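You operate a simulated robot arm through the tools that you are given. There is no shell and no other tool. Be economical: measure what you need, move in short steps, check, and stop when the job is done.

The job below is to be done with a simulated two-armed robot. You get a single attempt, and the scene is never put back.

## Task
Seal the bagged pillow at the heat printed on the bags in the holder, then switch the heater off.
Fine: start once the green lamp is lit; pull the drawer out at the end.

The check looks at the end state, three seconds after you hand in, the way a careful person would. Anything else that was tipped, shoved, dropped, spilled or broken makes it a failure. A push-on lid holds only when it is set on centred and level and pressed home; a screw cap is set on level and turned clockwise until tight.

## Robot
Two 7-joint arms with fingered hands on one trunk, on a base that drives. Base frame: it is fixed to the floor where the robot stands at the start and does not move with it; the origin is under the middle of the robot, x ahead of it, y to its left, z up. Lengths are in m, angles in degrees, forces in N, time in s.
The left shoulder is at the start at [0.051, 0.173, 1.146], the right one opposite. Places, roughly: bag bundle [1.25, 1.25, 1.25]; black power switch [0.5, -0.1, 0.9]; green lamp [0.7, -0.2, 1.1]; heat dial [0.6, -0.3, 0.9]; orange heater switch [0.5, -0.3, 0.9]; press drawer [0.1, -0.6, 0.8]; pressure dial [0.6, -0.1, 0.9]; red press button [0.3, -0.3, 0.9]. Payload 3.5 kg a hand.
The TCP of each hand is the grasp point between the finger pads, 0.025 m short of the fingertips. In the tool frame z runs along the fingers and y along their closing line. The gripper opens to 0.088 m. The gripper's body begins 0.029 m behind the TCP. The gripper is a hand of 3 fingers: y runs from the thumb to the fingers, the wrist lies at [-0.013, -0.097, -0.162] in the tool frame.
Orientation is that of the tool frame in the base frame, as a unit quaternion [x, y, z, w]. With the fingers straight down and the wrist toward the robot, the tool's x, y and z point along [0, 1, 0], [1, 0, 0] and [0, 0, -1] of the base frame.

## Interface
- The arms move only by the tool jog_arm. It takes "left_series", "right_series" or both (then of equal length, played together; a hand with none holds still); each is text: rows parted by semicolons, each of 6 numbers parted by spaces: the shift along the tool's x, y, z in units of 100 mm (1.0 is 100 mm), then the turn, a rotation vector about the tool's x, y, z in units of 90 degrees (1.0 is 90 degrees). In form: x y z ax ay az; .... A call has 1 to 20 rows; each row is the pose to reach, as a shift and turn from the pose commanded when the call began, along the tool's axes at that moment. A call with a number of a shift or a turn outside -1 to 1 is refused whole. Each row takes 0.2 s and may step no farther than 0.05 m and 8.6 degrees from the row before; otherwise, the whole call is refused. Where a pose cannot be reached the arm comes as near as it can. A force on the tool above 40 N (or 10 N above the force at the start of the call, whichever is more), or a blocked arm, ends the call early, and 0.2 s more pass. In this call time passes only in rows, and 0.2 s behind the last. The reply holds the time, the measured pose of the TCP, the force on the tool along the base axes, the opening and the grip force, in the units named above and with some noise, with the torque about the TCP (base axes, N m) and any sound that the robot's microphone picked up.
- Cameras (640 x 400 px; columns grow to the right, rows downward): "scene" is now at [0.1267, -0.0356, 1.3443]; the picture's right is [-0.48, -0.88, 0.07], its down [-0.75, 0.37, -0.55] and it looks along [0.45, -0.31, -0.84] (base axes); focal length 214 px, centre (320, 200). "left" rides on the left gripper at [-0.058, -0.085, -0.099] in its tool frame; the picture's right is [-0.67, -0.35, 0.66], its down [0.69, -0.63, 0.37] and it looks along [0.28, 0.69, 0.66] (tool axes); focal length 261 px, centre (320, 200). "right" rides on the right gripper at [0.058, -0.085, -0.099] in its tool frame; the picture's right is [-0.67, 0.35, -0.66], its down [-0.69, -0.63, 0.37] and it looks along [-0.28, 0.70, 0.66] (tool axes); focal length 261 px, centre (320, 200). There is no depth. A picture from a camera that has moved, and an enlarged one, comes with that camera's place and axes in the base frame and with its lens.
- get_image(camera): a new picture of that camera. No time passes.
- slide_trunk(by): slides the trunk up (or, below 0, down) by that many m; the arms and the scene camera ride with it, the base frame stays. It gives what a move gives, with no picture.
- steer(legs): drives the robot by 1 to 6 legs, each [ahead, left, turn to the left] in m, m and degrees, along the robot's own axes; the way and the turn of a leg run together, so that a leg with both is an arc; at most 1.5 m and 180 degrees a leg. The arms and the cameras ride along, it lands a little off, and it stops where it bumps. It gives what a move gives.
- curl_fingers(index, middle, thumb_bend, thumb_turn, hand): sets how far each is bent, from 0 (flat) to 100 (curled in); at 30 the hand is open as for a grip, at 70 the pads meet at the TCP. One left out holds its place. A second passes; each finger stops where it meets its share of the squeeze, and holds until it gets a number again. It is the only way to open and close the hand. It gives what a move gives, with no picture; readings hold the bend of each and the force on the fingers (four entries, about 0 where the hand has none), thumb and palm. thumb_turn goes from beside the hand (0) to across from the fingers (100), as for a grip.
- pan_tilt(pan, tilt): turns the head with the scene camera to pan (to the left, within 86 degrees either way) and tilt (down, from -29 to 69), counted from straight ahead of the robot. It gives what a move gives.
- zoom(camera, box): a new picture of the part [left, top, right, bottom] of that camera's present view, enlarged. No time passes.
- job_done(): hands the job in; it is judged then, once.

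Work in short steps. Places have to be worked out from the pictures, the camera data and where the tool is seen: move nearer, look again, correct. Check each grasp and each placing, and mend what went wrong. You have 120 turns and 100 pictures in all, those below and enlarged ones among them. Open the grippers and draw the arms clear of the work before you hand the job in, unless the task says otherwise; then end with one line.

The tools are called after "Emit:" by a JSON object that holds its "op" and its "data". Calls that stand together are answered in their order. jog_arm: Moves the arms, as the interface text tells. Its arguments: {"type":"object","properties":{"left_series":{"type":"string"},"right_series":{"type":"string"}},"required":[]} The other tools are called the same way: slide_trunk (by) slides the trunk up or down; curl_fingers (index, middle, thumb_bend, thumb_turn, hand) moves the fingers one by one; steer (legs) drives the base; pan_tilt (pan, tilt) turns the head that bears the scene camera; get_image (camera) takes a picture; zoom (camera, box) takes an enlarged picture of a part of a camera's view; job_done () hands the job in.

At the start:

```text
clock: 0.0
left_eef_pos: [0.4419, -0.0782, 1.1859]
left_orientation: [0.707, 0.708, 0.0, 0.0]
left_force: [-0.5, 0.2, 0.4]
left_torque: [-0.01, -0.01, 0.04]
left_opening: 0.0876
left_grip_force: 0.0
left_shape: jaw
left_bend: [30.0, 30.0, 30.0, 98.0]
left_finger forces: [0.1, 0.0, 0.0, 0.0, 0.1, 0.1]
right_eef_pos: [0.1597, -0.2307, 1.2225]
right_orientation: [0.707, 0.707, -0.001, 0.0]
right_force: [-0.8, 0.1, -0.2]
right_torque: [0.0, 0.01, 0.02]
right_opening: 0.0873
right_grip_force: 0.1
right_shape: jaw
right_bend: [30.0, 30.0, 30.0, 98.0]
right_finger forces: [0.0, 0.0, 0.0, 0.1, 0.1, 0.0]
trunk travel left (down, up): [-0.228, 0.227]
robot x, y, heading: [0.0016, -0.0025, -0.1]
head pan, tilt: [-28.9, 50.0]
```

scene: 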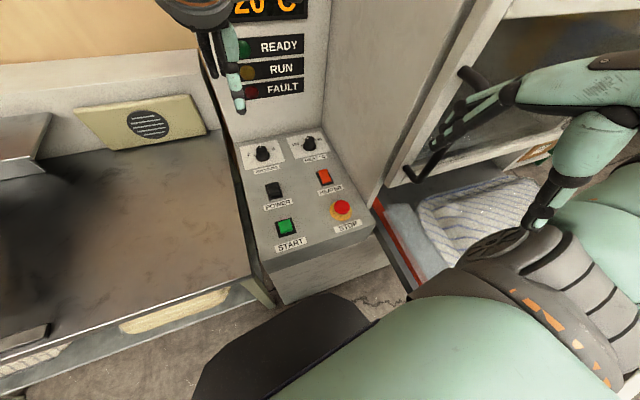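
right: 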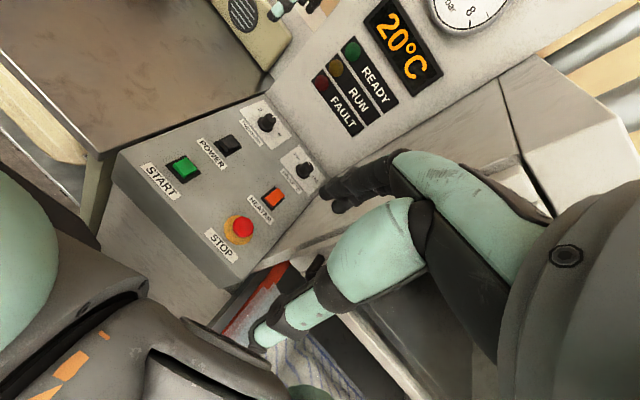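
left: 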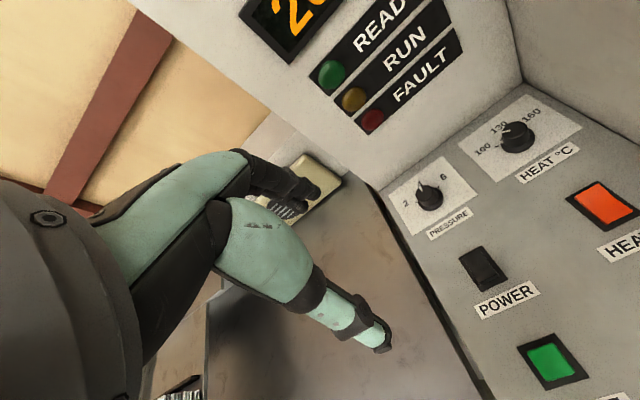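

The panel shows POWER, HEATER, START, STOP, two dials and a 20 °C display. First I look towards the bag holder at the front left to read the printed heat.

Emit:
{"op": "pan_tilt", "data": {"pan": 45, "tilt": 5}}

Emit:
{"op": "get_image", "data": {"camera": "scene"}}

```text
clock: 1.5
left_eef_pos: [0.443, -0.0783, 1.1859]
left_orientation: [0.707, 0.707, 0.0, 0.0]
left_force: [-0.4, -0.3, 0.0]
left_torque: [-0.01, 0.01, 0.0]
left_opening: 0.0877
left_grip_force: 0.1
left_shape: jaw
left_bend: [30.0, 30.0, 30.0, 98.0]
left_finger forces: [0.0, 0.0, 0.0, 0.1, 0.1, 0.1]
right_eef_pos: [0.1589, -0.2298, 1.223]
right_orientation: [0.707, 0.707, -0.001, 0.0]
right_force: [0.4, -0.3, 0.6]
right_torque: [0.01, 0.01, 0.03]
right_opening: 0.0878
right_grip_force: 0.1
right_shape: jaw
right_bend: [30.0, 30.0, 30.0, 98.0]
right_finger forces: [0.0, 0.0, 0.0, 0.0, 0.1, 0.0]
trunk travel left (down, up): [-0.228, 0.227]
robot x, y, heading: [-0.0022, -0.0011, -0.1]
head pan, tilt: [45.0, 5.0]
```

```text
96 pictures are left
camera scene: at [0.1338, 0.0665, 1.4138], right [0.7, -0.71, -0.1], down [-0.2, -0.06, -0.98], along [0.69, 0.7, -0.18], focal length 214 px, centre (320, 200)
```

scene: 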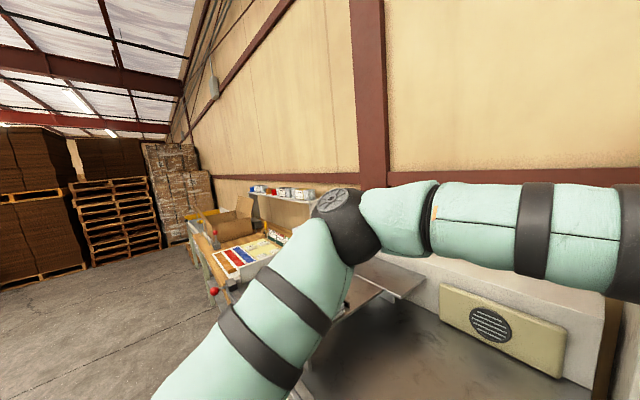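

The bundle should be on the shelf behind the arm; I zoom in on it.

Emit:
{"op": "zoom", "data": {"camera": "scene", "box": [180, 160, 340, 300]}}

```text
2.86 times, centred on (260, 230) of scene
camera zoom: at [0.1338, 0.0665, 1.4138], right [0.7, -0.71, -0.1], down [-0.2, -0.06, -0.98], along [0.69, 0.7, -0.18], focal length 613 px, centre (491, 114)
```

zoom: 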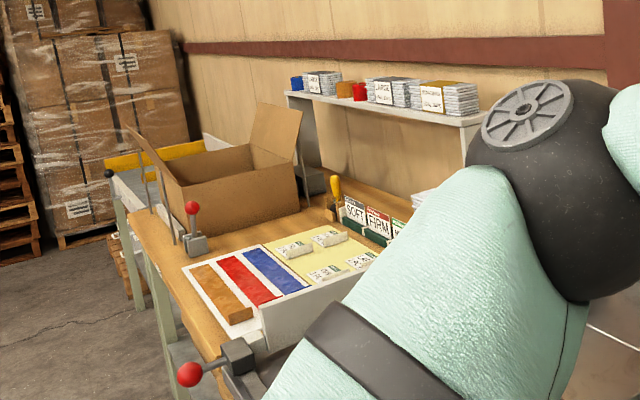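

Several labelled stacks are on the shelf. I enlarge them further.

Emit:
{"op": "zoom", "data": {"camera": "scene", "box": [245, 178, 325, 228]}}

Emit:
{"op": "pan_tilt", "data": {"pan": -75, "tilt": 45}}

Emit:
{"op": "get_image", "data": {"camera": "scene"}}

```text
8.00 times, centred on (285, 203) of scene
camera zoom: at [0.1338, 0.0665, 1.4138], right [0.7, -0.71, -0.1], down [-0.2, -0.06, -0.98], along [0.69, 0.7, -0.18], focal length 1716 px, centre (600, 176)
```

zoom: 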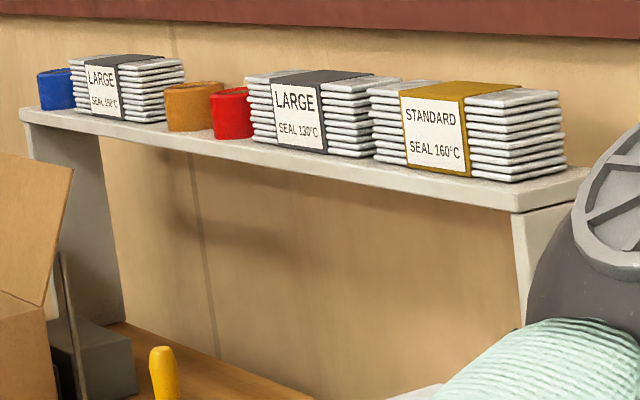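

```text
clock: 3.5
left_eef_pos: [0.441, -0.0777, 1.186]
left_orientation: [0.707, 0.707, 0.0, 0.0]
left_force: [0.0, -0.8, -0.2]
left_torque: [0.02, 0.01, -0.02]
left_opening: 0.0877
left_grip_force: 0.1
left_shape: jaw
left_bend: [30.0, 30.0, 30.0, 98.0]
left_finger forces: [0.0, 0.0, 0.0, 0.1, 0.1, 0.1]
right_eef_pos: [0.1588, -0.2309, 1.2223]
right_orientation: [0.707, 0.707, -0.001, -0.001]
right_force: [-0.2, -0.4, -0.5]
right_torque: [-0.04, -0.02, -0.04]
right_opening: 0.0877
right_grip_force: 0.1
right_shape: jaw
right_bend: [30.0, 30.0, 30.0, 98.0]
right_finger forces: [0.0, 0.0, 0.0, 0.1, 0.0, 0.1]
trunk travel left (down, up): [-0.228, 0.227]
robot x, y, heading: [-0.0006, 0.0008, -0.2]
head pan, tilt: [-75.0, 45.0]
```

```text
93 pictures are left
camera scene: at [0.0817, -0.077, 1.3575], right [-0.96, -0.26, 0.13], down [-0.28, 0.68, -0.68], along [0.09, -0.68, -0.73], focal length 214 px, centre (320, 200)
```

scene: 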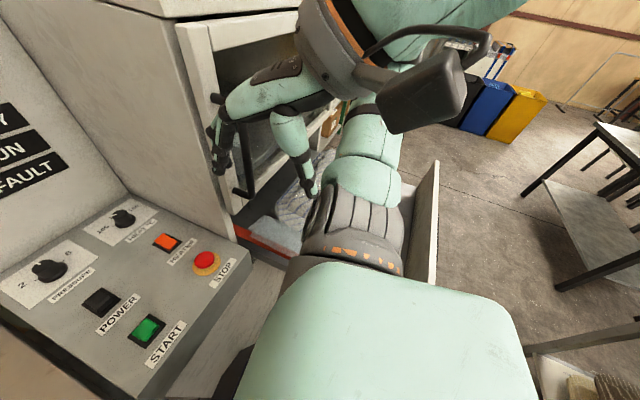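

The shelf shows LARGE 130 °C and STANDARD 160 °C stacks; a part of the view is still hidden by the left arm, and I don't yet know which one counts as "the holder". I draw the left hand back and left to see more.

Emit:
{"op": "jog_arm", "data": {"left_series": "0.33 -0.33 0 0 0 0; 0.66 -0.66 0 0 0 0; 1 -1 0 0 0 0"}}

Emit:
{"op": "jog_arm", "data": {"left_series": "0.33 -0.33 0 0 0 0; 0.66 -0.66 0 0 0 0; 1 -1 0 0 0 0"}}

Emit:
{"op": "pan_tilt", "data": {"pan": 40, "tilt": 10}}

Emit:
{"op": "get_image", "data": {"camera": "scene"}}

```text
clock: 4.3
left_eef_pos: [0.3364, 0.0236, 1.1896]
left_orientation: [0.707, 0.707, 0.0, 0.002]
left_force: [0.2, 1.4, -0.7]
left_torque: [-0.01, -0.01, -0.01]
left_opening: 0.0879
left_grip_force: 0.0
left_shape: jaw
left_bend: [30.0, 30.0, 30.0, 98.0]
left_finger forces: [0.0, 0.1, 0.1, 0.1, 0.0, 0.0]
right_eef_pos: [0.1582, -0.2296, 1.2222]
right_orientation: [0.707, 0.707, 0.0, 0.0]
right_force: [-0.8, 0.1, -0.1]
right_torque: [-0.02, 0.01, -0.02]
right_opening: 0.0877
right_grip_force: 0.1
right_shape: jaw
right_bend: [30.0, 30.0, 30.0, 98.0]
right_finger forces: [0.0, 0.0, 0.1, 0.0, 0.0, 0.0]
trunk travel left (down, up): [-0.228, 0.227]
robot x, y, heading: [0.0035, -0.0009, -0.0]
head pan, tilt: [-75.0, 45.0]
```

```text
clock: 5.1
left_eef_pos: [0.2708, 0.0956, 1.1925]
left_orientation: [0.707, 0.707, 0.001, 0.0]
left_force: [-0.1, 0.3, -0.3]
left_torque: [-0.02, 0.02, -0.01]
left_opening: 0.0877
left_grip_force: 0.1
left_shape: jaw
left_bend: [30.0, 30.0, 30.0, 98.0]
left_finger forces: [0.0, 0.1, 0.0, 0.0, 0.0, 0.0]
left hand out of reach, approached as far as the arm can: row 3
right_eef_pos: [0.1602, -0.2289, 1.2211]
right_orientation: [0.708, 0.707, 0.001, -0.001]
right_force: [0.1, -1.4, 0.8]
right_torque: [0.03, 0.04, 0.0]
right_opening: 0.0873
right_grip_force: 0.0
right_shape: jaw
right_bend: [30.0, 30.0, 30.0, 98.0]
right_finger forces: [0.0, 0.0, 0.1, 0.1, 0.1, 0.1]
trunk travel left (down, up): [-0.228, 0.227]
robot x, y, heading: [-0.0022, 0.0021, -0.3]
head pan, tilt: [-75.0, 45.0]
```

```text
clock: 7.0
left_eef_pos: [0.2721, 0.0953, 1.1948]
left_orientation: [0.705, 0.71, -0.004, 0.003]
left_force: [-0.1, -0.3, 1.2]
left_torque: [-0.03, 0.0, -0.01]
left_opening: 0.0874
left_grip_force: 0.0
left_shape: jaw
left_bend: [30.0, 30.0, 30.0, 98.0]
left_finger forces: [0.1, 0.0, 0.0, 0.0, 0.1, 0.0]
right_eef_pos: [0.1598, -0.2293, 1.2226]
right_orientation: [0.707, 0.707, 0.0, -0.002]
right_force: [-1.0, -1.0, -0.1]
right_torque: [0.02, -0.05, -0.02]
right_opening: 0.0876
right_grip_force: 0.1
right_shape: jaw
right_bend: [30.0, 30.0, 30.0, 98.0]
right_finger forces: [0.0, 0.1, 0.0, 0.1, 0.1, 0.1]
trunk travel left (down, up): [-0.228, 0.227]
robot x, y, heading: [-0.0008, -0.0011, -0.0]
head pan, tilt: [40.0, 10.0]
```

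```text
92 pictures are left
camera scene: at [0.1588, -0.0058, 1.3904], right [-0.08, -1.0, 0.01], down [-0.42, 0.02, -0.91], along [0.9, -0.08, -0.42], focal length 214 px, centre (320, 200)
```

scene: 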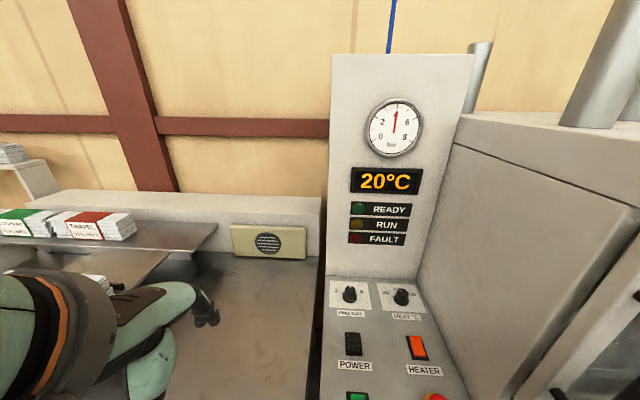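

More bundles appear (TRAVEL and another) on a table beside the press. The head was still moving, so I take another picture.

Emit:
{"op": "get_image", "data": {"camera": "scene"}}

```text
91 pictures are left
camera scene: at [0.1588, -0.0058, 1.3904], right [-0.08, -1.0, 0.01], down [-0.42, 0.02, -0.91], along [0.9, -0.08, -0.42], focal length 214 px, centre (320, 200)
```

scene: 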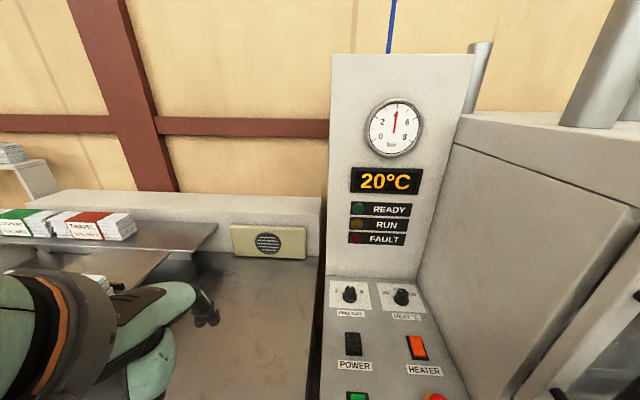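

The head still needs time to swing; I command a bit more to the left and look.

Emit:
{"op": "pan_tilt", "data": {"pan": 42, "tilt": 15}}

Emit:
{"op": "get_image", "data": {"camera": "scene"}}

```text
clock: 7.7
left_eef_pos: [0.2701, 0.096, 1.1931]
left_orientation: [0.705, 0.709, -0.002, 0.001]
left_force: [-1.1, -0.1, 0.4]
left_torque: [-0.01, 0.02, -0.01]
left_opening: 0.0879
left_grip_force: 0.1
left_shape: jaw
left_bend: [30.0, 30.0, 30.0, 98.0]
left_finger forces: [0.0, 0.0, 0.1, 0.0, 0.0, 0.1]
right_eef_pos: [0.1602, -0.2302, 1.2226]
right_orientation: [0.707, 0.707, 0.0, -0.001]
right_force: [-0.1, 0.7, -0.8]
right_torque: [0.0, -0.03, -0.01]
right_opening: 0.0876
right_grip_force: 0.0
right_shape: jaw
right_bend: [30.0, 30.0, 30.0, 98.0]
right_finger forces: [0.1, 0.1, 0.0, 0.1, 0.0, 0.1]
trunk travel left (down, up): [-0.228, 0.227]
robot x, y, heading: [-0.0012, 0.0009, -0.2]
head pan, tilt: [42.0, 15.0]
```

```text
90 pictures are left
camera scene: at [0.1587, -0.0056, 1.3892], right [-0.08, -1.0, 0.01], down [-0.43, 0.02, -0.9], along [0.9, -0.07, -0.44], focal length 214 px, centre (320, 200)
```

scene: 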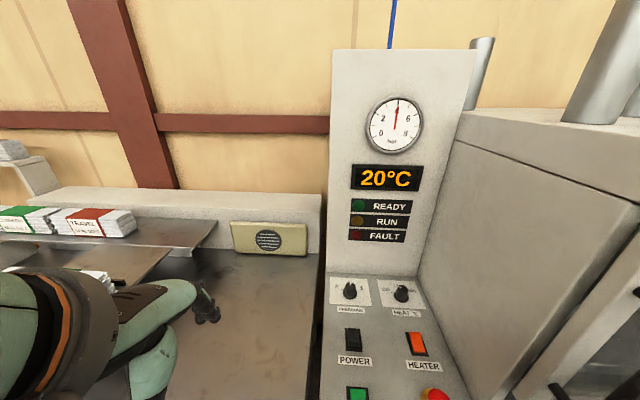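

The head is likely blocked by the left wrist (at about [0.17, 0.08, 1.35]). I lower the left hand and move it forward a bit.

Emit:
{"op": "jog_arm", "data": {"left_series": "0 0.4 0 0 0 0; 0 0.4 0.5 0 0 0; 0.3 0.5 0.8 0 0 0; 0.5 0.5 1 0 0 0"}}

Emit:
{"op": "pan_tilt", "data": {"pan": 40, "tilt": 15}}

Emit:
{"op": "get_image", "data": {"camera": "scene"}}

```text
clock: 8.7
left_eef_pos: [0.35, 0.1226, 1.1256]
left_orientation: [0.707, 0.707, -0.001, 0.001]
left_force: [0.4, -0.3, -0.2]
left_torque: [-0.03, 0.02, -0.01]
left_opening: 0.0882
left_grip_force: 0.1
left_shape: jaw
left_bend: [30.0, 30.0, 30.0, 98.0]
left_finger forces: [0.0, 0.0, 0.0, 0.0, 0.0, 0.0]
left hand out of reach, approached as far as the arm can: row 2, 3, 4
right_eef_pos: [0.1605, -0.2286, 1.2225]
right_orientation: [0.707, 0.707, 0.0, -0.001]
right_force: [-0.1, 0.2, 0.1]
right_torque: [-0.01, 0.03, -0.05]
right_opening: 0.0876
right_grip_force: 0.2
right_shape: jaw
right_bend: [30.0, 30.0, 30.0, 98.0]
right_finger forces: [0.1, 0.0, 0.0, 0.1, 0.0, 0.0]
trunk travel left (down, up): [-0.228, 0.227]
robot x, y, heading: [-0.0019, 0.0001, -0.0]
head pan, tilt: [42.0, 15.0]
```

```text
clock: 9.3
left_eef_pos: [0.3502, 0.1222, 1.1274]
left_orientation: [0.707, 0.707, 0.0, 0.0]
left_force: [0.5, -0.2, 0.2]
left_torque: [0.0, 0.02, 0.02]
left_opening: 0.0881
left_grip_force: 0.1
left_shape: jaw
left_bend: [30.0, 30.0, 30.0, 98.0]
left_finger forces: [0.0, 0.0, 0.0, 0.0, 0.0, 0.0]
right_eef_pos: [0.159, -0.2285, 1.2231]
right_orientation: [0.707, 0.707, -0.001, 0.0]
right_force: [0.4, -0.6, -0.4]
right_torque: [-0.04, -0.03, 0.0]
right_opening: 0.0873
right_grip_force: 0.1
right_shape: jaw
right_bend: [30.0, 30.0, 30.0, 98.0]
right_finger forces: [0.0, 0.0, 0.1, 0.1, 0.0, 0.0]
trunk travel left (down, up): [-0.228, 0.227]
robot x, y, heading: [0.0021, 0.0012, -0.1]
head pan, tilt: [40.0, 15.0]
```

```text
89 pictures are left
camera scene: at [0.1383, 0.062, 1.3969], right [0.64, -0.77, -0.09], down [-0.33, -0.17, -0.93], along [0.7, 0.62, -0.36], focal length 214 px, centre (320, 200)
```

scene: 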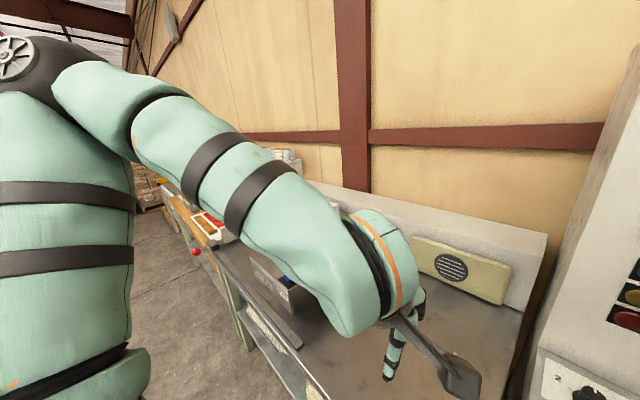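

The arm now hides the bundles. I back up slightly and turn the robot left so the bundles lie dead ahead, where the arms hang below the view.

Emit:
{"op": "steer", "data": {"legs": [[-0.15, 0, 0], [0, 0, 35]]}}

Emit:
{"op": "pan_tilt", "data": {"pan": 0, "tilt": 10}}

Emit:
{"op": "get_image", "data": {"camera": "scene"}}

```text
clock: 12.3
left_eef_pos: [0.059, 0.3015, 1.128]
left_orientation: [0.456, 0.89, 0.0, 0.0]
left_force: [-0.1, -0.5, 0.1]
left_torque: [0.01, 0.0, -0.01]
left_opening: 0.0878
left_grip_force: 0.0
left_shape: jaw
left_bend: [30.0, 30.0, 30.0, 98.0]
left_finger forces: [0.1, 0.0, 0.0, 0.0, 0.1, 0.0]
right_eef_pos: [0.112, -0.0944, 1.2221]
right_orientation: [0.456, 0.89, -0.001, 0.0]
right_force: [0.2, 0.2, -0.4]
right_torque: [0.0, 0.01, 0.0]
right_opening: 0.0876
right_grip_force: 0.0
right_shape: jaw
right_bend: [30.0, 30.0, 30.0, 98.0]
right_finger forces: [0.1, 0.1, 0.0, 0.0, 0.1, 0.0]
trunk travel left (down, up): [-0.228, 0.227]
robot x, y, heading: [-0.1549, -0.0028, 35.7]
head pan, tilt: [40.0, 15.0]
```

```text
clock: 13.4
left_eef_pos: [0.059, 0.3028, 1.1271]
left_orientation: [0.456, 0.89, 0.0, 0.0]
left_force: [-0.2, 0.8, 0.7]
left_torque: [0.02, 0.01, 0.01]
left_opening: 0.0879
left_grip_force: 0.0
left_shape: jaw
left_bend: [30.0, 30.0, 30.0, 98.0]
left_finger forces: [0.0, 0.0, 0.0, 0.0, 0.1, 0.0]
right_eef_pos: [0.111, -0.0935, 1.223]
right_orientation: [0.456, 0.89, -0.001, -0.001]
right_force: [0.8, 0.5, 0.5]
right_torque: [0.0, -0.02, -0.01]
right_opening: 0.0876
right_grip_force: 0.1
right_shape: jaw
right_bend: [30.0, 30.0, 30.0, 98.0]
right_finger forces: [0.0, 0.1, 0.0, 0.1, 0.0, 0.0]
trunk travel left (down, up): [-0.228, 0.227]
robot x, y, heading: [-0.1521, -0.0045, 35.9]
head pan, tilt: [0.0, 10.0]
```

```text
88 pictures are left
camera scene: at [-0.0224, 0.095, 1.4021], right [0.59, -0.81, 0.0], down [-0.25, -0.18, -0.95], along [0.77, 0.56, -0.31], focal length 214 px, centre (320, 200)
```

scene: 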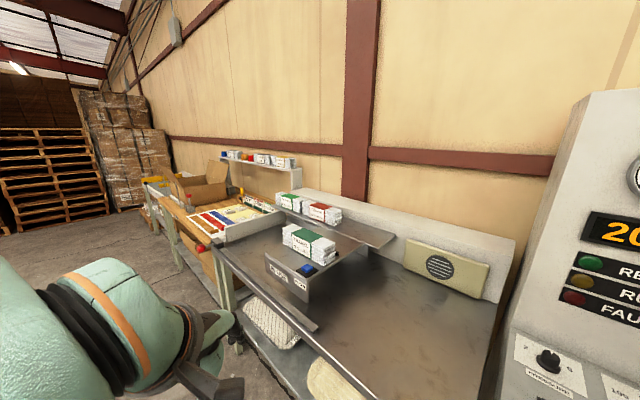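

Clear view now: a metal holder with a bundle and a blue switch or tag. I zoom in.

Emit:
{"op": "zoom", "data": {"camera": "scene", "box": [250, 180, 350, 310]}}

Emit:
{"op": "zoom", "data": {"camera": "scene", "box": [275, 215, 345, 275]}}

Emit:
{"op": "zoom", "data": {"camera": "scene", "box": [180, 145, 310, 245]}}

```text
3.08 times, centred on (300, 245) of scene
camera zoom: at [-0.0224, 0.095, 1.4021], right [0.59, -0.81, 0.0], down [-0.25, -0.18, -0.95], along [0.77, 0.56, -0.31], focal length 660 px, centre (382, 62)
```

zoom: 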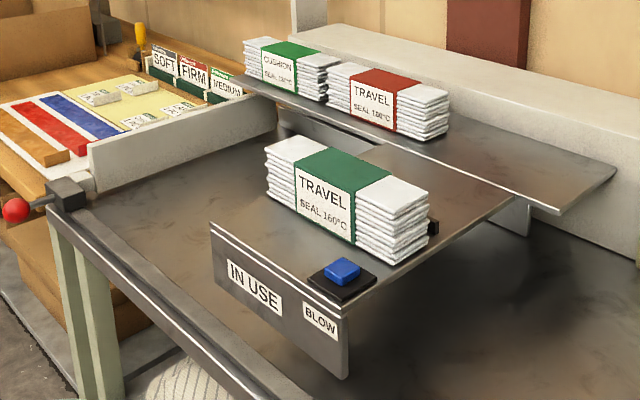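

```text
6.67 times, centred on (310, 245) of scene
camera zoom: at [-0.0224, 0.095, 1.4021], right [0.59, -0.81, 0.0], down [-0.25, -0.18, -0.95], along [0.77, 0.56, -0.31], focal length 1430 px, centre (387, -100)
```

zoom: 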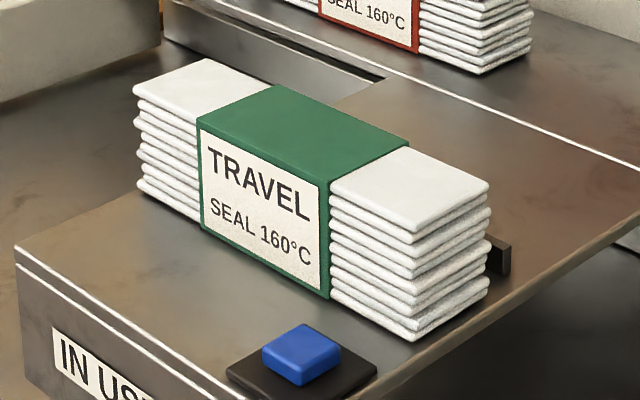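

```text
4.00 times, centred on (245, 195) of scene
camera zoom: at [-0.0224, 0.095, 1.4021], right [0.59, -0.81, 0.0], down [-0.25, -0.18, -0.95], along [0.77, 0.56, -0.31], focal length 858 px, centre (620, 220)
```

zoom: 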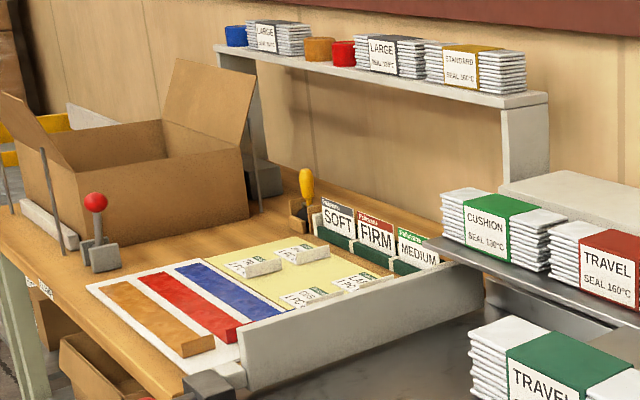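

The holder marked IN USE carries TRAVEL bags, "SEAL 160°C". So heat is 160 °C. I return to the start stance and view the panel.

Emit:
{"op": "steer", "data": {"legs": [[0, 0, -35.9], [0.15, 0, 0]]}}

Emit:
{"op": "pan_tilt", "data": {"pan": -20, "tilt": 45}}

Emit:
{"op": "get_image", "data": {"camera": "scene"}}

Emit:
{"op": "get_image", "data": {"camera": "left"}}

```text
clock: 16.5
left_eef_pos: [0.3431, 0.1123, 1.1275]
left_orientation: [0.713, 0.701, 0.001, 0.0]
left_force: [0.2, -2.3, 0.4]
left_torque: [0.01, -0.01, 0.02]
left_opening: 0.0879
left_grip_force: 0.1
left_shape: jaw
left_bend: [30.0, 30.0, 30.0, 98.0]
left_finger forces: [0.0, 0.1, 0.0, 0.0, 0.0, 0.0]
right_eef_pos: [0.1475, -0.2361, 1.2225]
right_orientation: [0.713, 0.701, 0.001, 0.0]
right_force: [0.0, 0.2, -0.3]
right_torque: [0.0, 0.01, 0.02]
right_opening: 0.0877
right_grip_force: 0.1
right_shape: jaw
right_bend: [30.0, 30.0, 30.0, 98.0]
right_finger forces: [0.1, 0.0, 0.0, 0.0, 0.0, 0.0]
trunk travel left (down, up): [-0.228, 0.227]
robot x, y, heading: [-0.0074, -0.0011, -1.3]
head pan, tilt: [0.0, 10.0]
```

```text
clock: 17.5
left_eef_pos: [0.3445, 0.1126, 1.1271]
left_orientation: [0.713, 0.701, 0.0, 0.0]
left_force: [-0.2, -0.1, -0.2]
left_torque: [0.0, -0.01, 0.04]
left_opening: 0.0879
left_grip_force: 0.1
left_shape: jaw
left_bend: [30.0, 30.0, 30.0, 98.0]
left_finger forces: [0.1, 0.0, 0.0, 0.0, 0.0, 0.1]
right_eef_pos: [0.1499, -0.2357, 1.223]
right_orientation: [0.713, 0.701, 0.001, 0.0]
right_force: [0.4, 0.5, 0.4]
right_torque: [0.0, -0.03, -0.01]
right_opening: 0.0877
right_grip_force: 0.1
right_shape: jaw
right_bend: [30.0, 30.0, 30.0, 98.0]
right_finger forces: [0.0, 0.1, 0.0, 0.0, 0.0, 0.0]
trunk travel left (down, up): [-0.228, 0.227]
robot x, y, heading: [-0.0071, -0.0013, -1.1]
head pan, tilt: [-20.0, 45.0]
```

```text
84 pictures are left
camera scene: at [0.13, -0.0314, 1.35], right [-0.35, -0.93, 0.05], down [-0.75, 0.25, -0.61], along [0.56, -0.25, -0.79], focal length 214 px, centre (320, 200)
```

scene: 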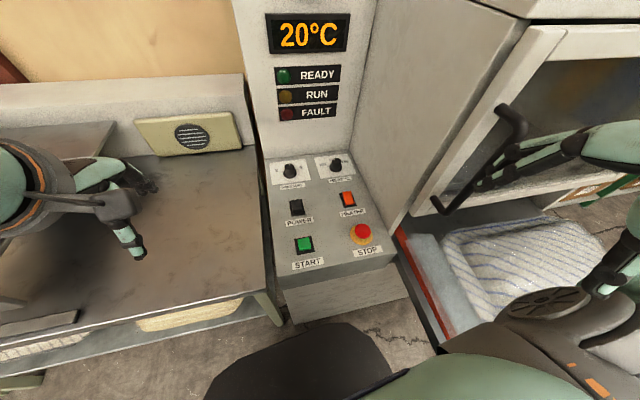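

```text
83 pictures are left
camera left: at [0.2578, 0.0552, 1.227], right [-0.36, -0.66, -0.66], down [-0.62, 0.7, -0.37], along [0.7, 0.27, -0.66], focal length 261 px, centre (320, 200)
```

left: 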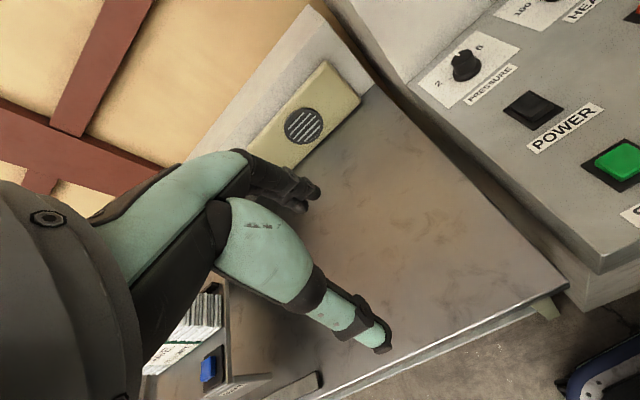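

Triangulated from both views, POWER is near [0.455, -0.106, 0.889]. I zoom in on the panel for details of dial type and switches.

Emit:
{"op": "zoom", "data": {"camera": "scene", "box": [260, 145, 400, 275]}}

Emit:
{"op": "zoom", "data": {"camera": "scene", "box": [380, 80, 640, 360]}}

Emit:
{"op": "get_image", "data": {"camera": "right"}}

```text
3.08 times, centred on (330, 210) of scene
camera zoom: at [0.13, -0.0314, 1.35], right [-0.35, -0.93, 0.05], down [-0.75, 0.25, -0.61], along [0.56, -0.25, -0.79], focal length 660 px, centre (289, 169)
```

zoom: 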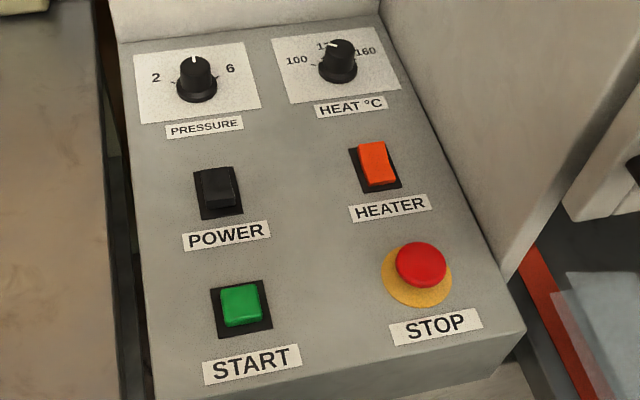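

```text
1.43 times, centred on (510, 220) of scene
camera zoom: at [0.13, -0.0314, 1.35], right [-0.35, -0.93, 0.05], down [-0.75, 0.25, -0.61], along [0.56, -0.25, -0.79], focal length 306 px, centre (49, 171)
```

zoom: 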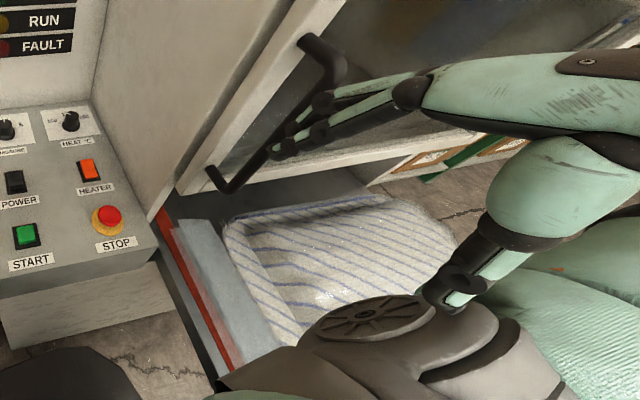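

```text
80 pictures are left
camera right: at [0.0652, -0.176, 1.3228], right [0.34, -0.68, 0.66], down [-0.64, -0.67, -0.37], along [0.69, -0.3, -0.66], focal length 261 px, centre (320, 200)
```

right: 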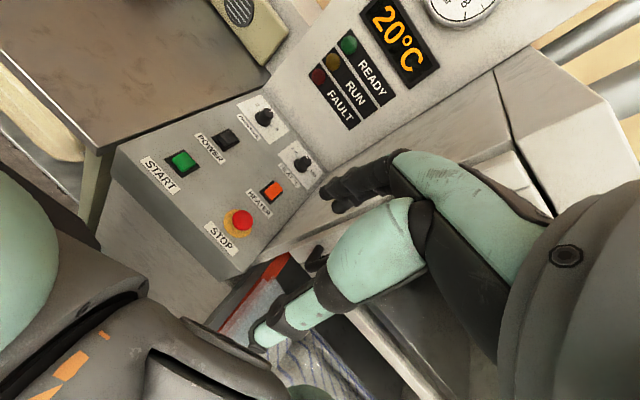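

Positions estimated: POWER [0.455,-0.11], HEATER [0.44,-0.254], START [0.346,-0.097], STOP [0.324,-0.235], HEAT dial [0.543,-0.257], panel z≈0.885. I'll use the right hand with the trunk lowered; first bring it forward over the panel.

Emit:
{"op": "jog_arm", "data": {"right_series": "0.15 0.35 0 0 0 0; 0.3 0.7 0 0 0 0; 0.45 1 0 0 0 0"}}

Emit:
{"op": "jog_arm", "data": {"right_series": "0.15 0.35 0 0 0 0; 0.3 0.7 0 0 0 0; 0.45 1 0 0 0 0"}}

Emit:
{"op": "jog_arm", "data": {"right_series": "0.15 0.3 0 0 0 0; 0.3 0.6 0 0 0 0; 0.45 0.9 0 0 0 0"}}

Emit:
{"op": "get_image", "data": {"camera": "right"}}

Emit:
{"op": "get_image", "data": {"camera": "scene"}}

```text
clock: 18.3
left_eef_pos: [0.3458, 0.1129, 1.1264]
left_orientation: [0.713, 0.701, -0.002, 0.001]
left_force: [0.6, 0.0, 0.4]
left_torque: [-0.03, 0.02, 0.02]
left_opening: 0.0878
left_grip_force: 0.0
left_shape: jaw
left_bend: [30.0, 30.0, 30.0, 98.0]
left_finger forces: [0.0, 0.0, 0.0, 0.0, 0.0, 0.1]
right_eef_pos: [0.2497, -0.1919, 1.2223]
right_orientation: [0.713, 0.701, -0.001, 0.001]
right_force: [0.2, 0.4, -1.0]
right_torque: [0.01, 0.03, 0.01]
right_opening: 0.0876
right_grip_force: 0.0
right_shape: jaw
right_bend: [30.0, 30.0, 30.0, 98.0]
right_finger forces: [0.1, 0.0, 0.1, 0.0, 0.0, 0.0]
trunk travel left (down, up): [-0.228, 0.227]
robot x, y, heading: [-0.0047, -0.0061, -1.0]
head pan, tilt: [-20.0, 45.0]
```

```text
clock: 19.1
left_eef_pos: [0.3454, 0.1124, 1.1265]
left_orientation: [0.713, 0.701, -0.001, 0.0]
left_force: [-0.1, 0.5, 1.1]
left_torque: [0.0, 0.01, -0.01]
left_opening: 0.0878
left_grip_force: 0.0
left_shape: jaw
left_bend: [30.0, 30.0, 30.0, 98.0]
left_finger forces: [0.1, 0.0, 0.1, 0.0, 0.1, 0.0]
right_eef_pos: [0.3541, -0.1503, 1.2202]
right_orientation: [0.713, 0.701, -0.001, -0.001]
right_force: [0.8, -0.5, 0.1]
right_torque: [0.0, 0.01, -0.02]
right_opening: 0.0879
right_grip_force: 0.0
right_shape: jaw
right_bend: [30.0, 30.0, 30.0, 98.0]
right_finger forces: [0.0, 0.1, 0.0, 0.0, 0.0, 0.0]
trunk travel left (down, up): [-0.228, 0.227]
robot x, y, heading: [-0.0045, -0.0025, -1.0]
head pan, tilt: [-20.0, 45.0]
```

```text
clock: 19.9
left_eef_pos: [0.3441, 0.112, 1.1276]
left_orientation: [0.713, 0.701, 0.001, 0.0]
left_force: [-0.2, 0.3, 0.0]
left_torque: [-0.03, 0.0, 0.0]
left_opening: 0.0878
left_grip_force: 0.0
left_shape: jaw
left_bend: [30.0, 30.0, 30.0, 98.0]
left_finger forces: [0.0, 0.1, 0.0, 0.1, 0.0, 0.0]
right_eef_pos: [0.4093, -0.1322, 1.225]
right_orientation: [0.714, 0.701, 0.001, 0.0]
right_force: [-1.0, 0.0, 0.1]
right_torque: [0.01, -0.03, 0.02]
right_opening: 0.0877
right_grip_force: 0.2
right_shape: jaw
right_bend: [30.0, 30.0, 30.0, 98.0]
right_finger forces: [0.0, 0.0, 0.0, 0.0, 0.0, 0.0]
right hand out of reach, approached as far as the arm can: row 2, 3
trunk travel left (down, up): [-0.228, 0.227]
robot x, y, heading: [-0.001, -0.005, -0.9]
head pan, tilt: [-20.0, 45.0]
```

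```text
79 pictures are left
camera right: at [0.3251, -0.0732, 1.3251], right [0.34, -0.68, 0.65], down [-0.64, -0.67, -0.37], along [0.69, -0.3, -0.66], focal length 261 px, centre (320, 200)
```

right: 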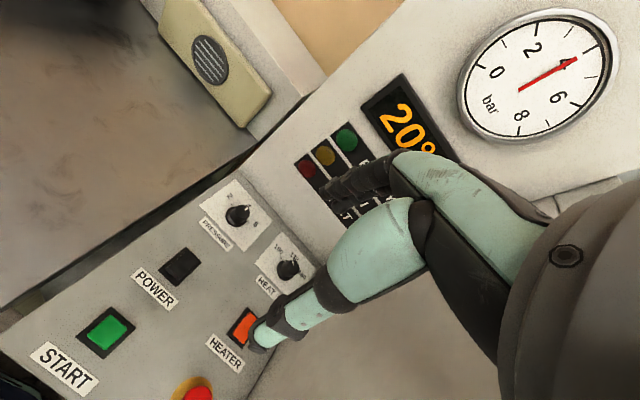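

```text
78 pictures are left
camera scene: at [0.1286, -0.0318, 1.3502], right [-0.36, -0.93, 0.05], down [-0.75, 0.26, -0.61], along [0.56, -0.25, -0.79], focal length 214 px, centre (320, 200)
```

scene: 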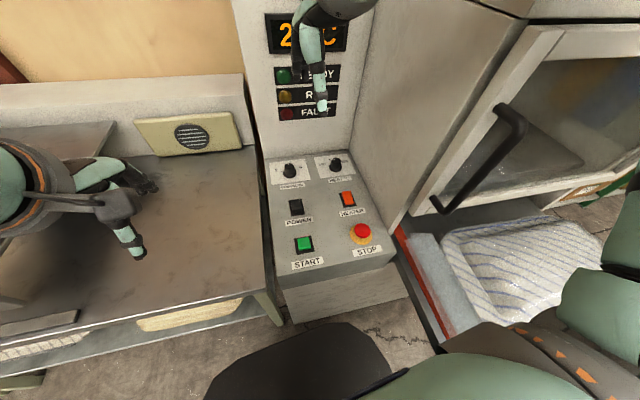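

The gauge reads 4 bar and lamps are dark. I test how low the hand can go here, with the hand drawn slightly back.

Emit:
{"op": "jog_arm", "data": {"right_series": "0 -0.3 0.3 0 0 0; 0 -0.4 0.7 0 0 0; 0 -0.4 1 0 0 0"}}

Emit:
{"op": "jog_arm", "data": {"right_series": "0 0 0.4 0 0 0; 0 0 0.8 0 0 0"}}

```text
clock: 20.7
left_eef_pos: [0.346, 0.1113, 1.1264]
left_orientation: [0.713, 0.701, 0.0, 0.0]
left_force: [0.3, -1.4, -0.2]
left_torque: [0.0, 0.02, 0.0]
left_opening: 0.0878
left_grip_force: 0.0
left_shape: jaw
left_bend: [30.0, 30.0, 30.0, 98.0]
left_finger forces: [0.1, 0.0, 0.0, 0.1, 0.2, 0.1]
right_eef_pos: [0.3718, -0.1318, 1.1223]
right_orientation: [0.713, 0.701, 0.0, -0.001]
right_force: [0.8, 0.7, -0.5]
right_torque: [0.01, -0.02, -0.03]
right_opening: 0.0877
right_grip_force: 0.1
right_shape: jaw
right_bend: [30.0, 30.0, 30.0, 98.0]
right_finger forces: [0.1, 0.0, 0.0, 0.0, 0.0, 0.0]
trunk travel left (down, up): [-0.228, 0.227]
robot x, y, heading: [-0.0031, -0.0032, -0.7]
head pan, tilt: [-20.0, 45.0]
```

```text
clock: 21.3
left_eef_pos: [0.332, 0.1162, 1.1316]
left_orientation: [0.714, 0.7, 0.004, 0.007]
left_force: [0.4, 0.5, -0.2]
left_torque: [0.0, 0.0, 0.0]
left_opening: 0.0879
left_grip_force: 0.0
left_shape: jaw
left_bend: [30.0, 30.0, 30.0, 98.0]
left_finger forces: [0.0, 0.1, 0.2, 0.0, 0.0, 0.0]
right_eef_pos: [0.3603, -0.1303, 1.0611]
right_orientation: [0.714, 0.7, 0.005, 0.007]
right_force: [-0.1, 0.3, -0.2]
right_torque: [0.0, -0.01, 0.02]
right_opening: 0.0877
right_grip_force: 0.0
right_shape: jaw
right_bend: [30.0, 30.0, 30.0, 98.0]
right_finger forces: [0.1, 0.1, 0.0, 0.0, 0.1, 0.0]
right hand out of reach, approached as far as the arm can: row 2
trunk travel left (down, up): [-0.228, 0.227]
robot x, y, heading: [-0.0031, -0.0011, -1.2]
head pan, tilt: [-20.0, 45.0]
```

Lowering the trunk will give the reach. I raise the right hand 0.08 m first, then look at the right elbow's clearance over the tray before lowering.

Emit:
{"op": "jog_arm", "data": {"right_series": "0 0 -0.4 0 0 0; 0 0.1 -0.8 0 0 0"}}

Emit:
{"op": "pan_tilt", "data": {"pan": -70, "tilt": 40}}

Emit:
{"op": "get_image", "data": {"camera": "scene"}}

```text
clock: 21.9
left_eef_pos: [0.3414, 0.1138, 1.1291]
left_orientation: [0.713, 0.701, 0.0, 0.002]
left_force: [-0.6, -0.2, -0.1]
left_torque: [-0.04, -0.04, 0.0]
left_opening: 0.0876
left_grip_force: 0.0
left_shape: jaw
left_bend: [30.0, 30.0, 30.0, 98.0]
left_finger forces: [0.1, 0.0, 0.0, 0.0, 0.1, 0.1]
right_eef_pos: [0.3801, -0.1327, 1.1372]
right_orientation: [0.713, 0.701, 0.001, 0.001]
right_force: [-0.9, 0.2, 1.6]
right_torque: [-0.01, -0.02, 0.0]
right_opening: 0.0876
right_grip_force: 0.1
right_shape: jaw
right_bend: [30.0, 30.0, 30.0, 98.0]
right_finger forces: [0.0, 0.0, 0.0, 0.0, 0.0, 0.1]
trunk travel left (down, up): [-0.228, 0.227]
robot x, y, heading: [-0.0084, -0.0041, -1.1]
head pan, tilt: [-20.0, 45.0]
```

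```text
clock: 23.1
left_eef_pos: [0.3445, 0.1132, 1.1274]
left_orientation: [0.713, 0.701, 0.0, 0.0]
left_force: [0.1, 0.1, -1.0]
left_torque: [0.03, 0.01, 0.0]
left_opening: 0.0876
left_grip_force: 0.0
left_shape: jaw
left_bend: [30.0, 30.0, 30.0, 98.0]
left_finger forces: [0.0, 0.0, 0.0, 0.1, 0.1, 0.1]
right_eef_pos: [0.3844, -0.1346, 1.1353]
right_orientation: [0.713, 0.701, -0.001, -0.001]
right_force: [0.2, -0.2, -0.8]
right_torque: [0.01, -0.02, 0.03]
right_opening: 0.0881
right_grip_force: 0.1
right_shape: jaw
right_bend: [30.0, 30.0, 30.0, 98.0]
right_finger forces: [0.0, 0.0, 0.0, 0.0, 0.0, 0.1]
trunk travel left (down, up): [-0.228, 0.227]
robot x, y, heading: [-0.0064, -0.0031, -0.8]
head pan, tilt: [-70.0, 40.0]
```

```text
77 pictures are left
camera scene: at [0.0833, -0.0825, 1.3636], right [-0.94, -0.33, 0.13], down [-0.31, 0.61, -0.73], along [0.16, -0.72, -0.67], focal length 214 px, centre (320, 200)
```

scene: 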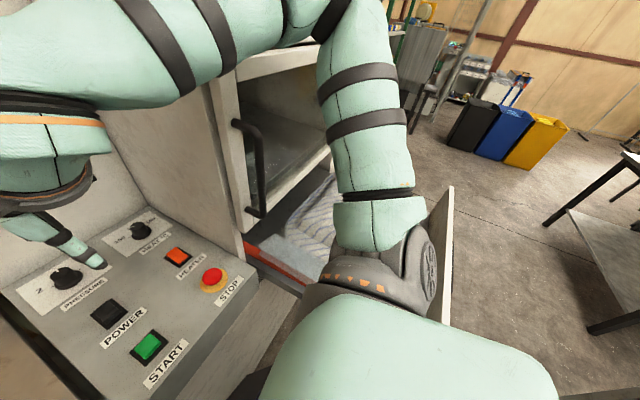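

The right elbow is high above everything. I lower the trunk by 0.17 m.

Emit:
{"op": "slide_trunk", "data": {"by": -0.17}}

Emit:
{"op": "curl_fingers", "data": {"hand": "right", "index": 70, "middle": 70, "thumb_bend": 70}}

Emit:
{"op": "pan_tilt", "data": {"pan": -25, "tilt": 40}}

Emit:
{"op": "get_image", "data": {"camera": "scene"}}

Emit:
{"op": "get_image", "data": {"camera": "right"}}

```text
clock: 25.0
left_eef_pos: [0.3993, 0.1173, 0.8462]
left_orientation: [0.707, 0.695, -0.095, -0.09]
left_force: [0.3, -0.2, -0.5]
left_torque: [-0.03, 0.02, -0.01]
left_opening: 0.0877
left_grip_force: 0.1
left_shape: jaw
left_bend: [30.0, 30.0, 30.0, 98.0]
left_finger forces: [0.0, 0.1, 0.1, 0.1, 0.0, 0.0]
right_eef_pos: [0.3758, -0.1259, 0.9663]
right_orientation: [0.713, 0.701, -0.003, 0.003]
right_force: [-0.6, 0.2, 0.0]
right_torque: [-0.03, 0.02, 0.0]
right_opening: 0.0876
right_grip_force: 0.1
right_shape: jaw
right_bend: [30.0, 30.0, 30.0, 98.0]
right_finger forces: [0.1, 0.0, 0.0, 0.0, 0.1, 0.0]
trunk travel left (down, up): [-0.058, 0.397]
robot x, y, heading: [-0.0047, -0.0028, -0.7]
head pan, tilt: [-70.0, 40.0]
```

```text
clock: 26.0
left_eef_pos: [0.3997, 0.1156, 0.848]
left_orientation: [0.707, 0.695, -0.095, -0.09]
left_force: [0.1, -0.4, -0.4]
left_torque: [0.0, 0.0, -0.03]
left_opening: 0.0877
left_grip_force: 0.1
left_shape: jaw
left_bend: [30.0, 30.0, 30.0, 98.0]
left_finger forces: [0.0, 0.0, 0.0, 0.0, 0.0, 0.1]
right_eef_pos: [0.3761, -0.1252, 0.9677]
right_orientation: [0.714, 0.701, 0.0, 0.005]
right_force: [-0.2, -0.4, -0.2]
right_torque: [0.01, -0.02, 0.02]
right_opening: 0.0003
right_grip_force: 0.3
right_shape: fingers
right_bend: [70.0, 70.0, 70.0, 98.0]
right_finger forces: [0.0, 0.1, 0.0, 0.0, 0.1, 0.1]
trunk travel left (down, up): [-0.058, 0.397]
robot x, y, heading: [-0.01, -0.0068, -1.1]
head pan, tilt: [-70.0, 40.0]
```

```text
clock: 27.1
left_eef_pos: [0.3991, 0.1159, 0.8492]
left_orientation: [0.708, 0.694, -0.095, -0.09]
left_force: [0.9, 0.1, 0.1]
left_torque: [0.03, -0.01, 0.01]
left_opening: 0.0878
left_grip_force: 0.1
left_shape: jaw
left_bend: [30.0, 30.0, 30.0, 98.0]
left_finger forces: [0.1, 0.0, 0.0, 0.0, 0.0, 0.0]
right_eef_pos: [0.3759, -0.125, 0.9685]
right_orientation: [0.713, 0.701, 0.0, 0.005]
right_force: [-0.6, 0.6, 0.7]
right_torque: [0.0, 0.01, -0.02]
right_opening: 0.0
right_grip_force: 0.1
right_shape: fingers
right_bend: [70.0, 70.0, 70.0, 98.0]
right_finger forces: [0.2, 0.1, 0.0, 0.0, 0.0, 0.0]
trunk travel left (down, up): [-0.058, 0.397]
robot x, y, heading: [-0.0081, -0.003, -1.2]
head pan, tilt: [-25.0, 40.0]
```

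```text
76 pictures are left
camera scene: at [0.2553, -0.0346, 1.1239], right [-0.41, -0.9, 0.17], down [-0.83, 0.28, -0.48], along [0.38, -0.34, -0.86], focal length 214 px, centre (320, 200)
```

scene: 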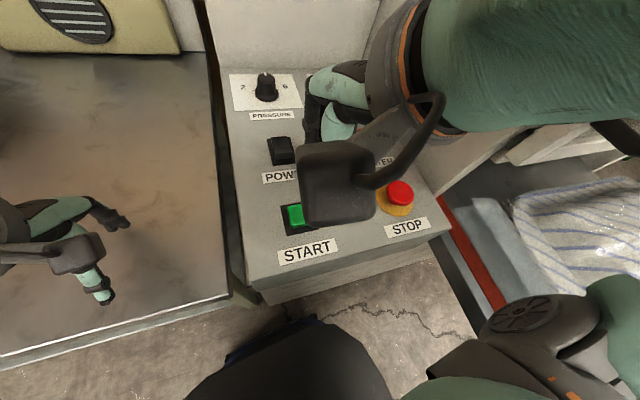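

```text
75 pictures are left
camera right: at [0.2919, -0.0654, 1.0678], right [0.33, -0.67, 0.66], down [-0.64, -0.68, -0.37], along [0.69, -0.3, -0.65], focal length 261 px, centre (320, 200)
```

right: 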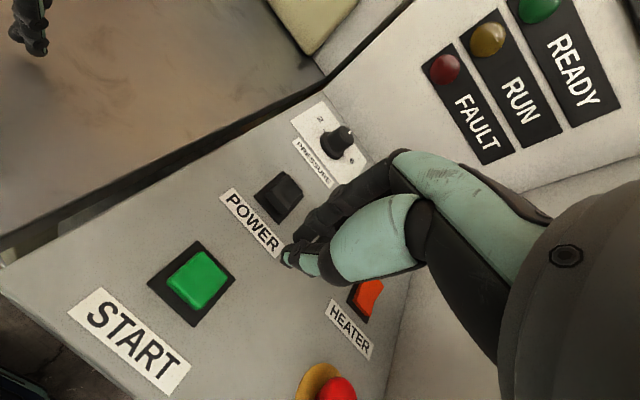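

The fold of the trunk leaned the left hand down to z 0.85; I raise it. The right fingertips are at about [0.376,-0.125,0.943]; POWER fits [0.451,-0.110,0.889]. I zoom on the switches to see their form.

Emit:
{"op": "jog_arm", "data": {"left_series": "0 0 -0.4 0 0 0; 0 0 -0.8 0 0 0"}}

Emit:
{"op": "zoom", "data": {"camera": "right", "box": [220, 100, 400, 340]}}

Emit:
{"op": "zoom", "data": {"camera": "scene", "box": [220, 60, 350, 180]}}

```text
clock: 27.8
left_eef_pos: [0.4195, 0.1186, 0.9243]
left_orientation: [0.707, 0.695, -0.094, -0.091]
left_force: [-0.3, -0.4, 0.4]
left_torque: [0.02, 0.01, 0.0]
left_opening: 0.0879
left_grip_force: 0.0
left_shape: jaw
left_bend: [30.0, 30.0, 30.0, 98.0]
left_finger forces: [0.0, 0.0, 0.0, 0.0, 0.0, 0.0]
right_eef_pos: [0.3776, -0.1256, 0.968]
right_orientation: [0.713, 0.701, -0.001, 0.005]
right_force: [0.1, 0.7, 0.8]
right_torque: [-0.02, 0.02, 0.02]
right_opening: 0.0001
right_grip_force: 0.0
right_shape: fingers
right_bend: [70.0, 70.0, 70.0, 98.0]
right_finger forces: [0.1, 0.0, 0.0, 0.0, 0.1, 0.0]
trunk travel left (down, up): [-0.058, 0.397]
robot x, y, heading: [-0.0043, -0.0015, -0.9]
head pan, tilt: [-25.0, 40.0]
```

```text
1.67 times, centred on (310, 220) of right
camera zoom: at [0.2919, -0.0654, 1.0678], right [0.33, -0.67, 0.66], down [-0.64, -0.68, -0.37], along [0.69, -0.3, -0.65], focal length 434 px, centre (337, 167)
```

zoom: 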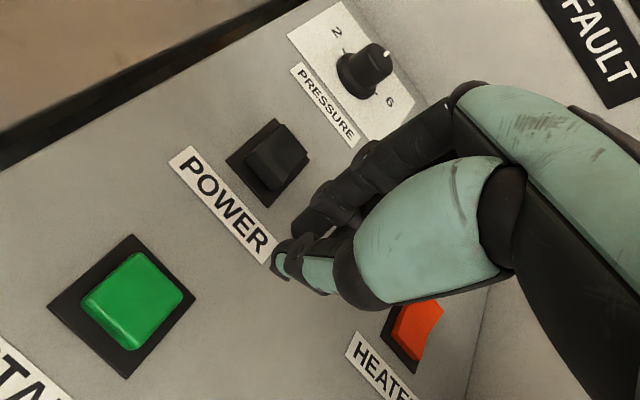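

```text
3.33 times, centred on (285, 120) of scene
camera zoom: at [0.2553, -0.0346, 1.124], right [-0.4, -0.9, 0.17], down [-0.83, 0.28, -0.48], along [0.38, -0.34, -0.86], focal length 715 px, centre (437, 467)
```

zoom: 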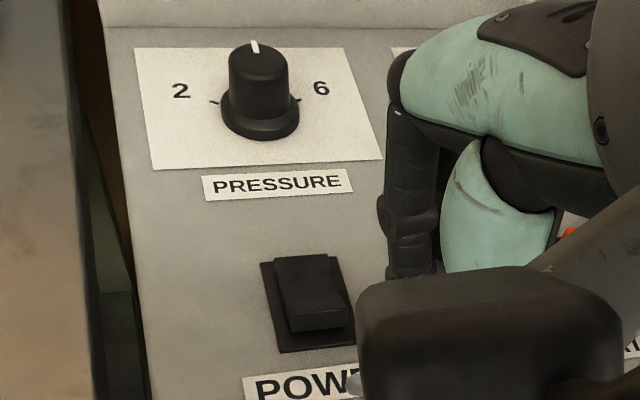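

POWER is a rocker with its near end raised (far end pressed); the display is lit, so power may already be on. I need to compare with HEATER: I shift the hand left to uncover it.

Emit:
{"op": "jog_arm", "data": {"right_series": "0.4 0 -0.2 0 0 0; 0.8 0 -0.3 0 0 0"}}

Emit:
{"op": "zoom", "data": {"camera": "scene", "box": [220, 60, 440, 260]}}

Emit:
{"op": "get_image", "data": {"camera": "right"}}

```text
clock: 28.6
left_eef_pos: [0.3974, 0.0784, 0.9228]
left_orientation: [0.739, 0.661, -0.093, -0.088]
left_force: [-0.1, 0.0, -0.7]
left_torque: [0.0, -0.01, 0.01]
left_opening: 0.0881
left_grip_force: 0.2
left_shape: jaw
left_bend: [30.0, 30.0, 30.0, 98.0]
left_finger forces: [0.1, 0.1, 0.0, 0.0, 0.0, 0.0]
right_eef_pos: [0.3371, -0.1278, 0.9879]
right_orientation: [0.748, 0.664, -0.007, 0.012]
right_force: [-0.3, 0.0, -1.1]
right_torque: [0.0, 0.02, -0.01]
right_opening: 0.0
right_grip_force: 0.0
right_shape: fingers
right_bend: [70.0, 70.0, 70.0, 98.0]
right_finger forces: [0.1, 0.1, 0.0, 0.1, 0.0, 0.1]
right hand out of reach, approached as far as the arm can: row 1, 2
trunk travel left (down, up): [-0.058, 0.397]
robot x, y, heading: [-0.0311, -0.0179, -6.1]
head pan, tilt: [-25.0, 40.0]
stopped in row 2 (right hand): the arm was blocked; the commanded pose is now the measured one
```

```text
2.00 times, centred on (330, 160) of scene
camera zoom: at [0.208, -0.0545, 1.1283], right [-0.49, -0.85, 0.18], down [-0.79, 0.35, -0.51], along [0.37, -0.39, -0.84], focal length 429 px, centre (300, 280)
```

zoom: 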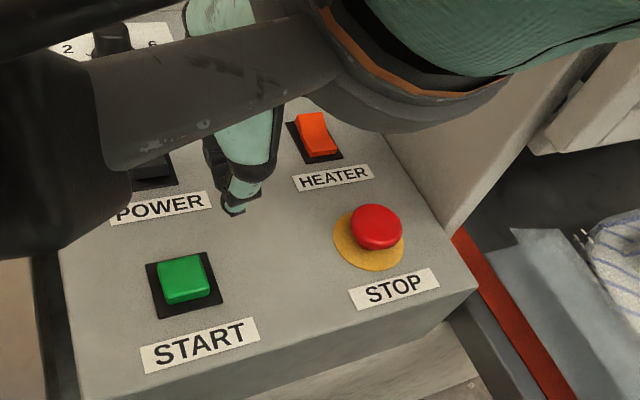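

```text
71 pictures are left
camera right: at [0.2592, -0.0576, 1.0843], right [0.26, -0.69, 0.68], down [-0.7, -0.62, -0.35], along [0.66, -0.38, -0.65], focal length 261 px, centre (320, 200)
```

right: 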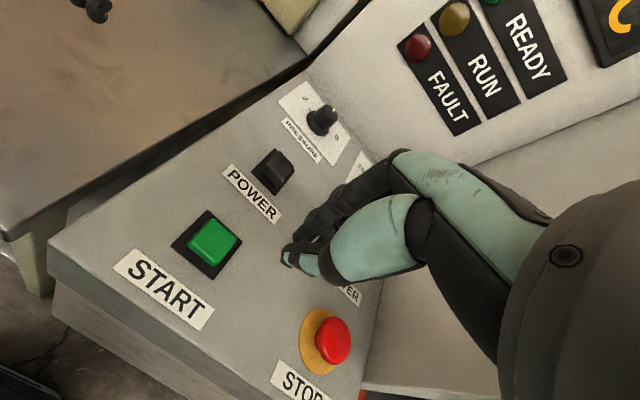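

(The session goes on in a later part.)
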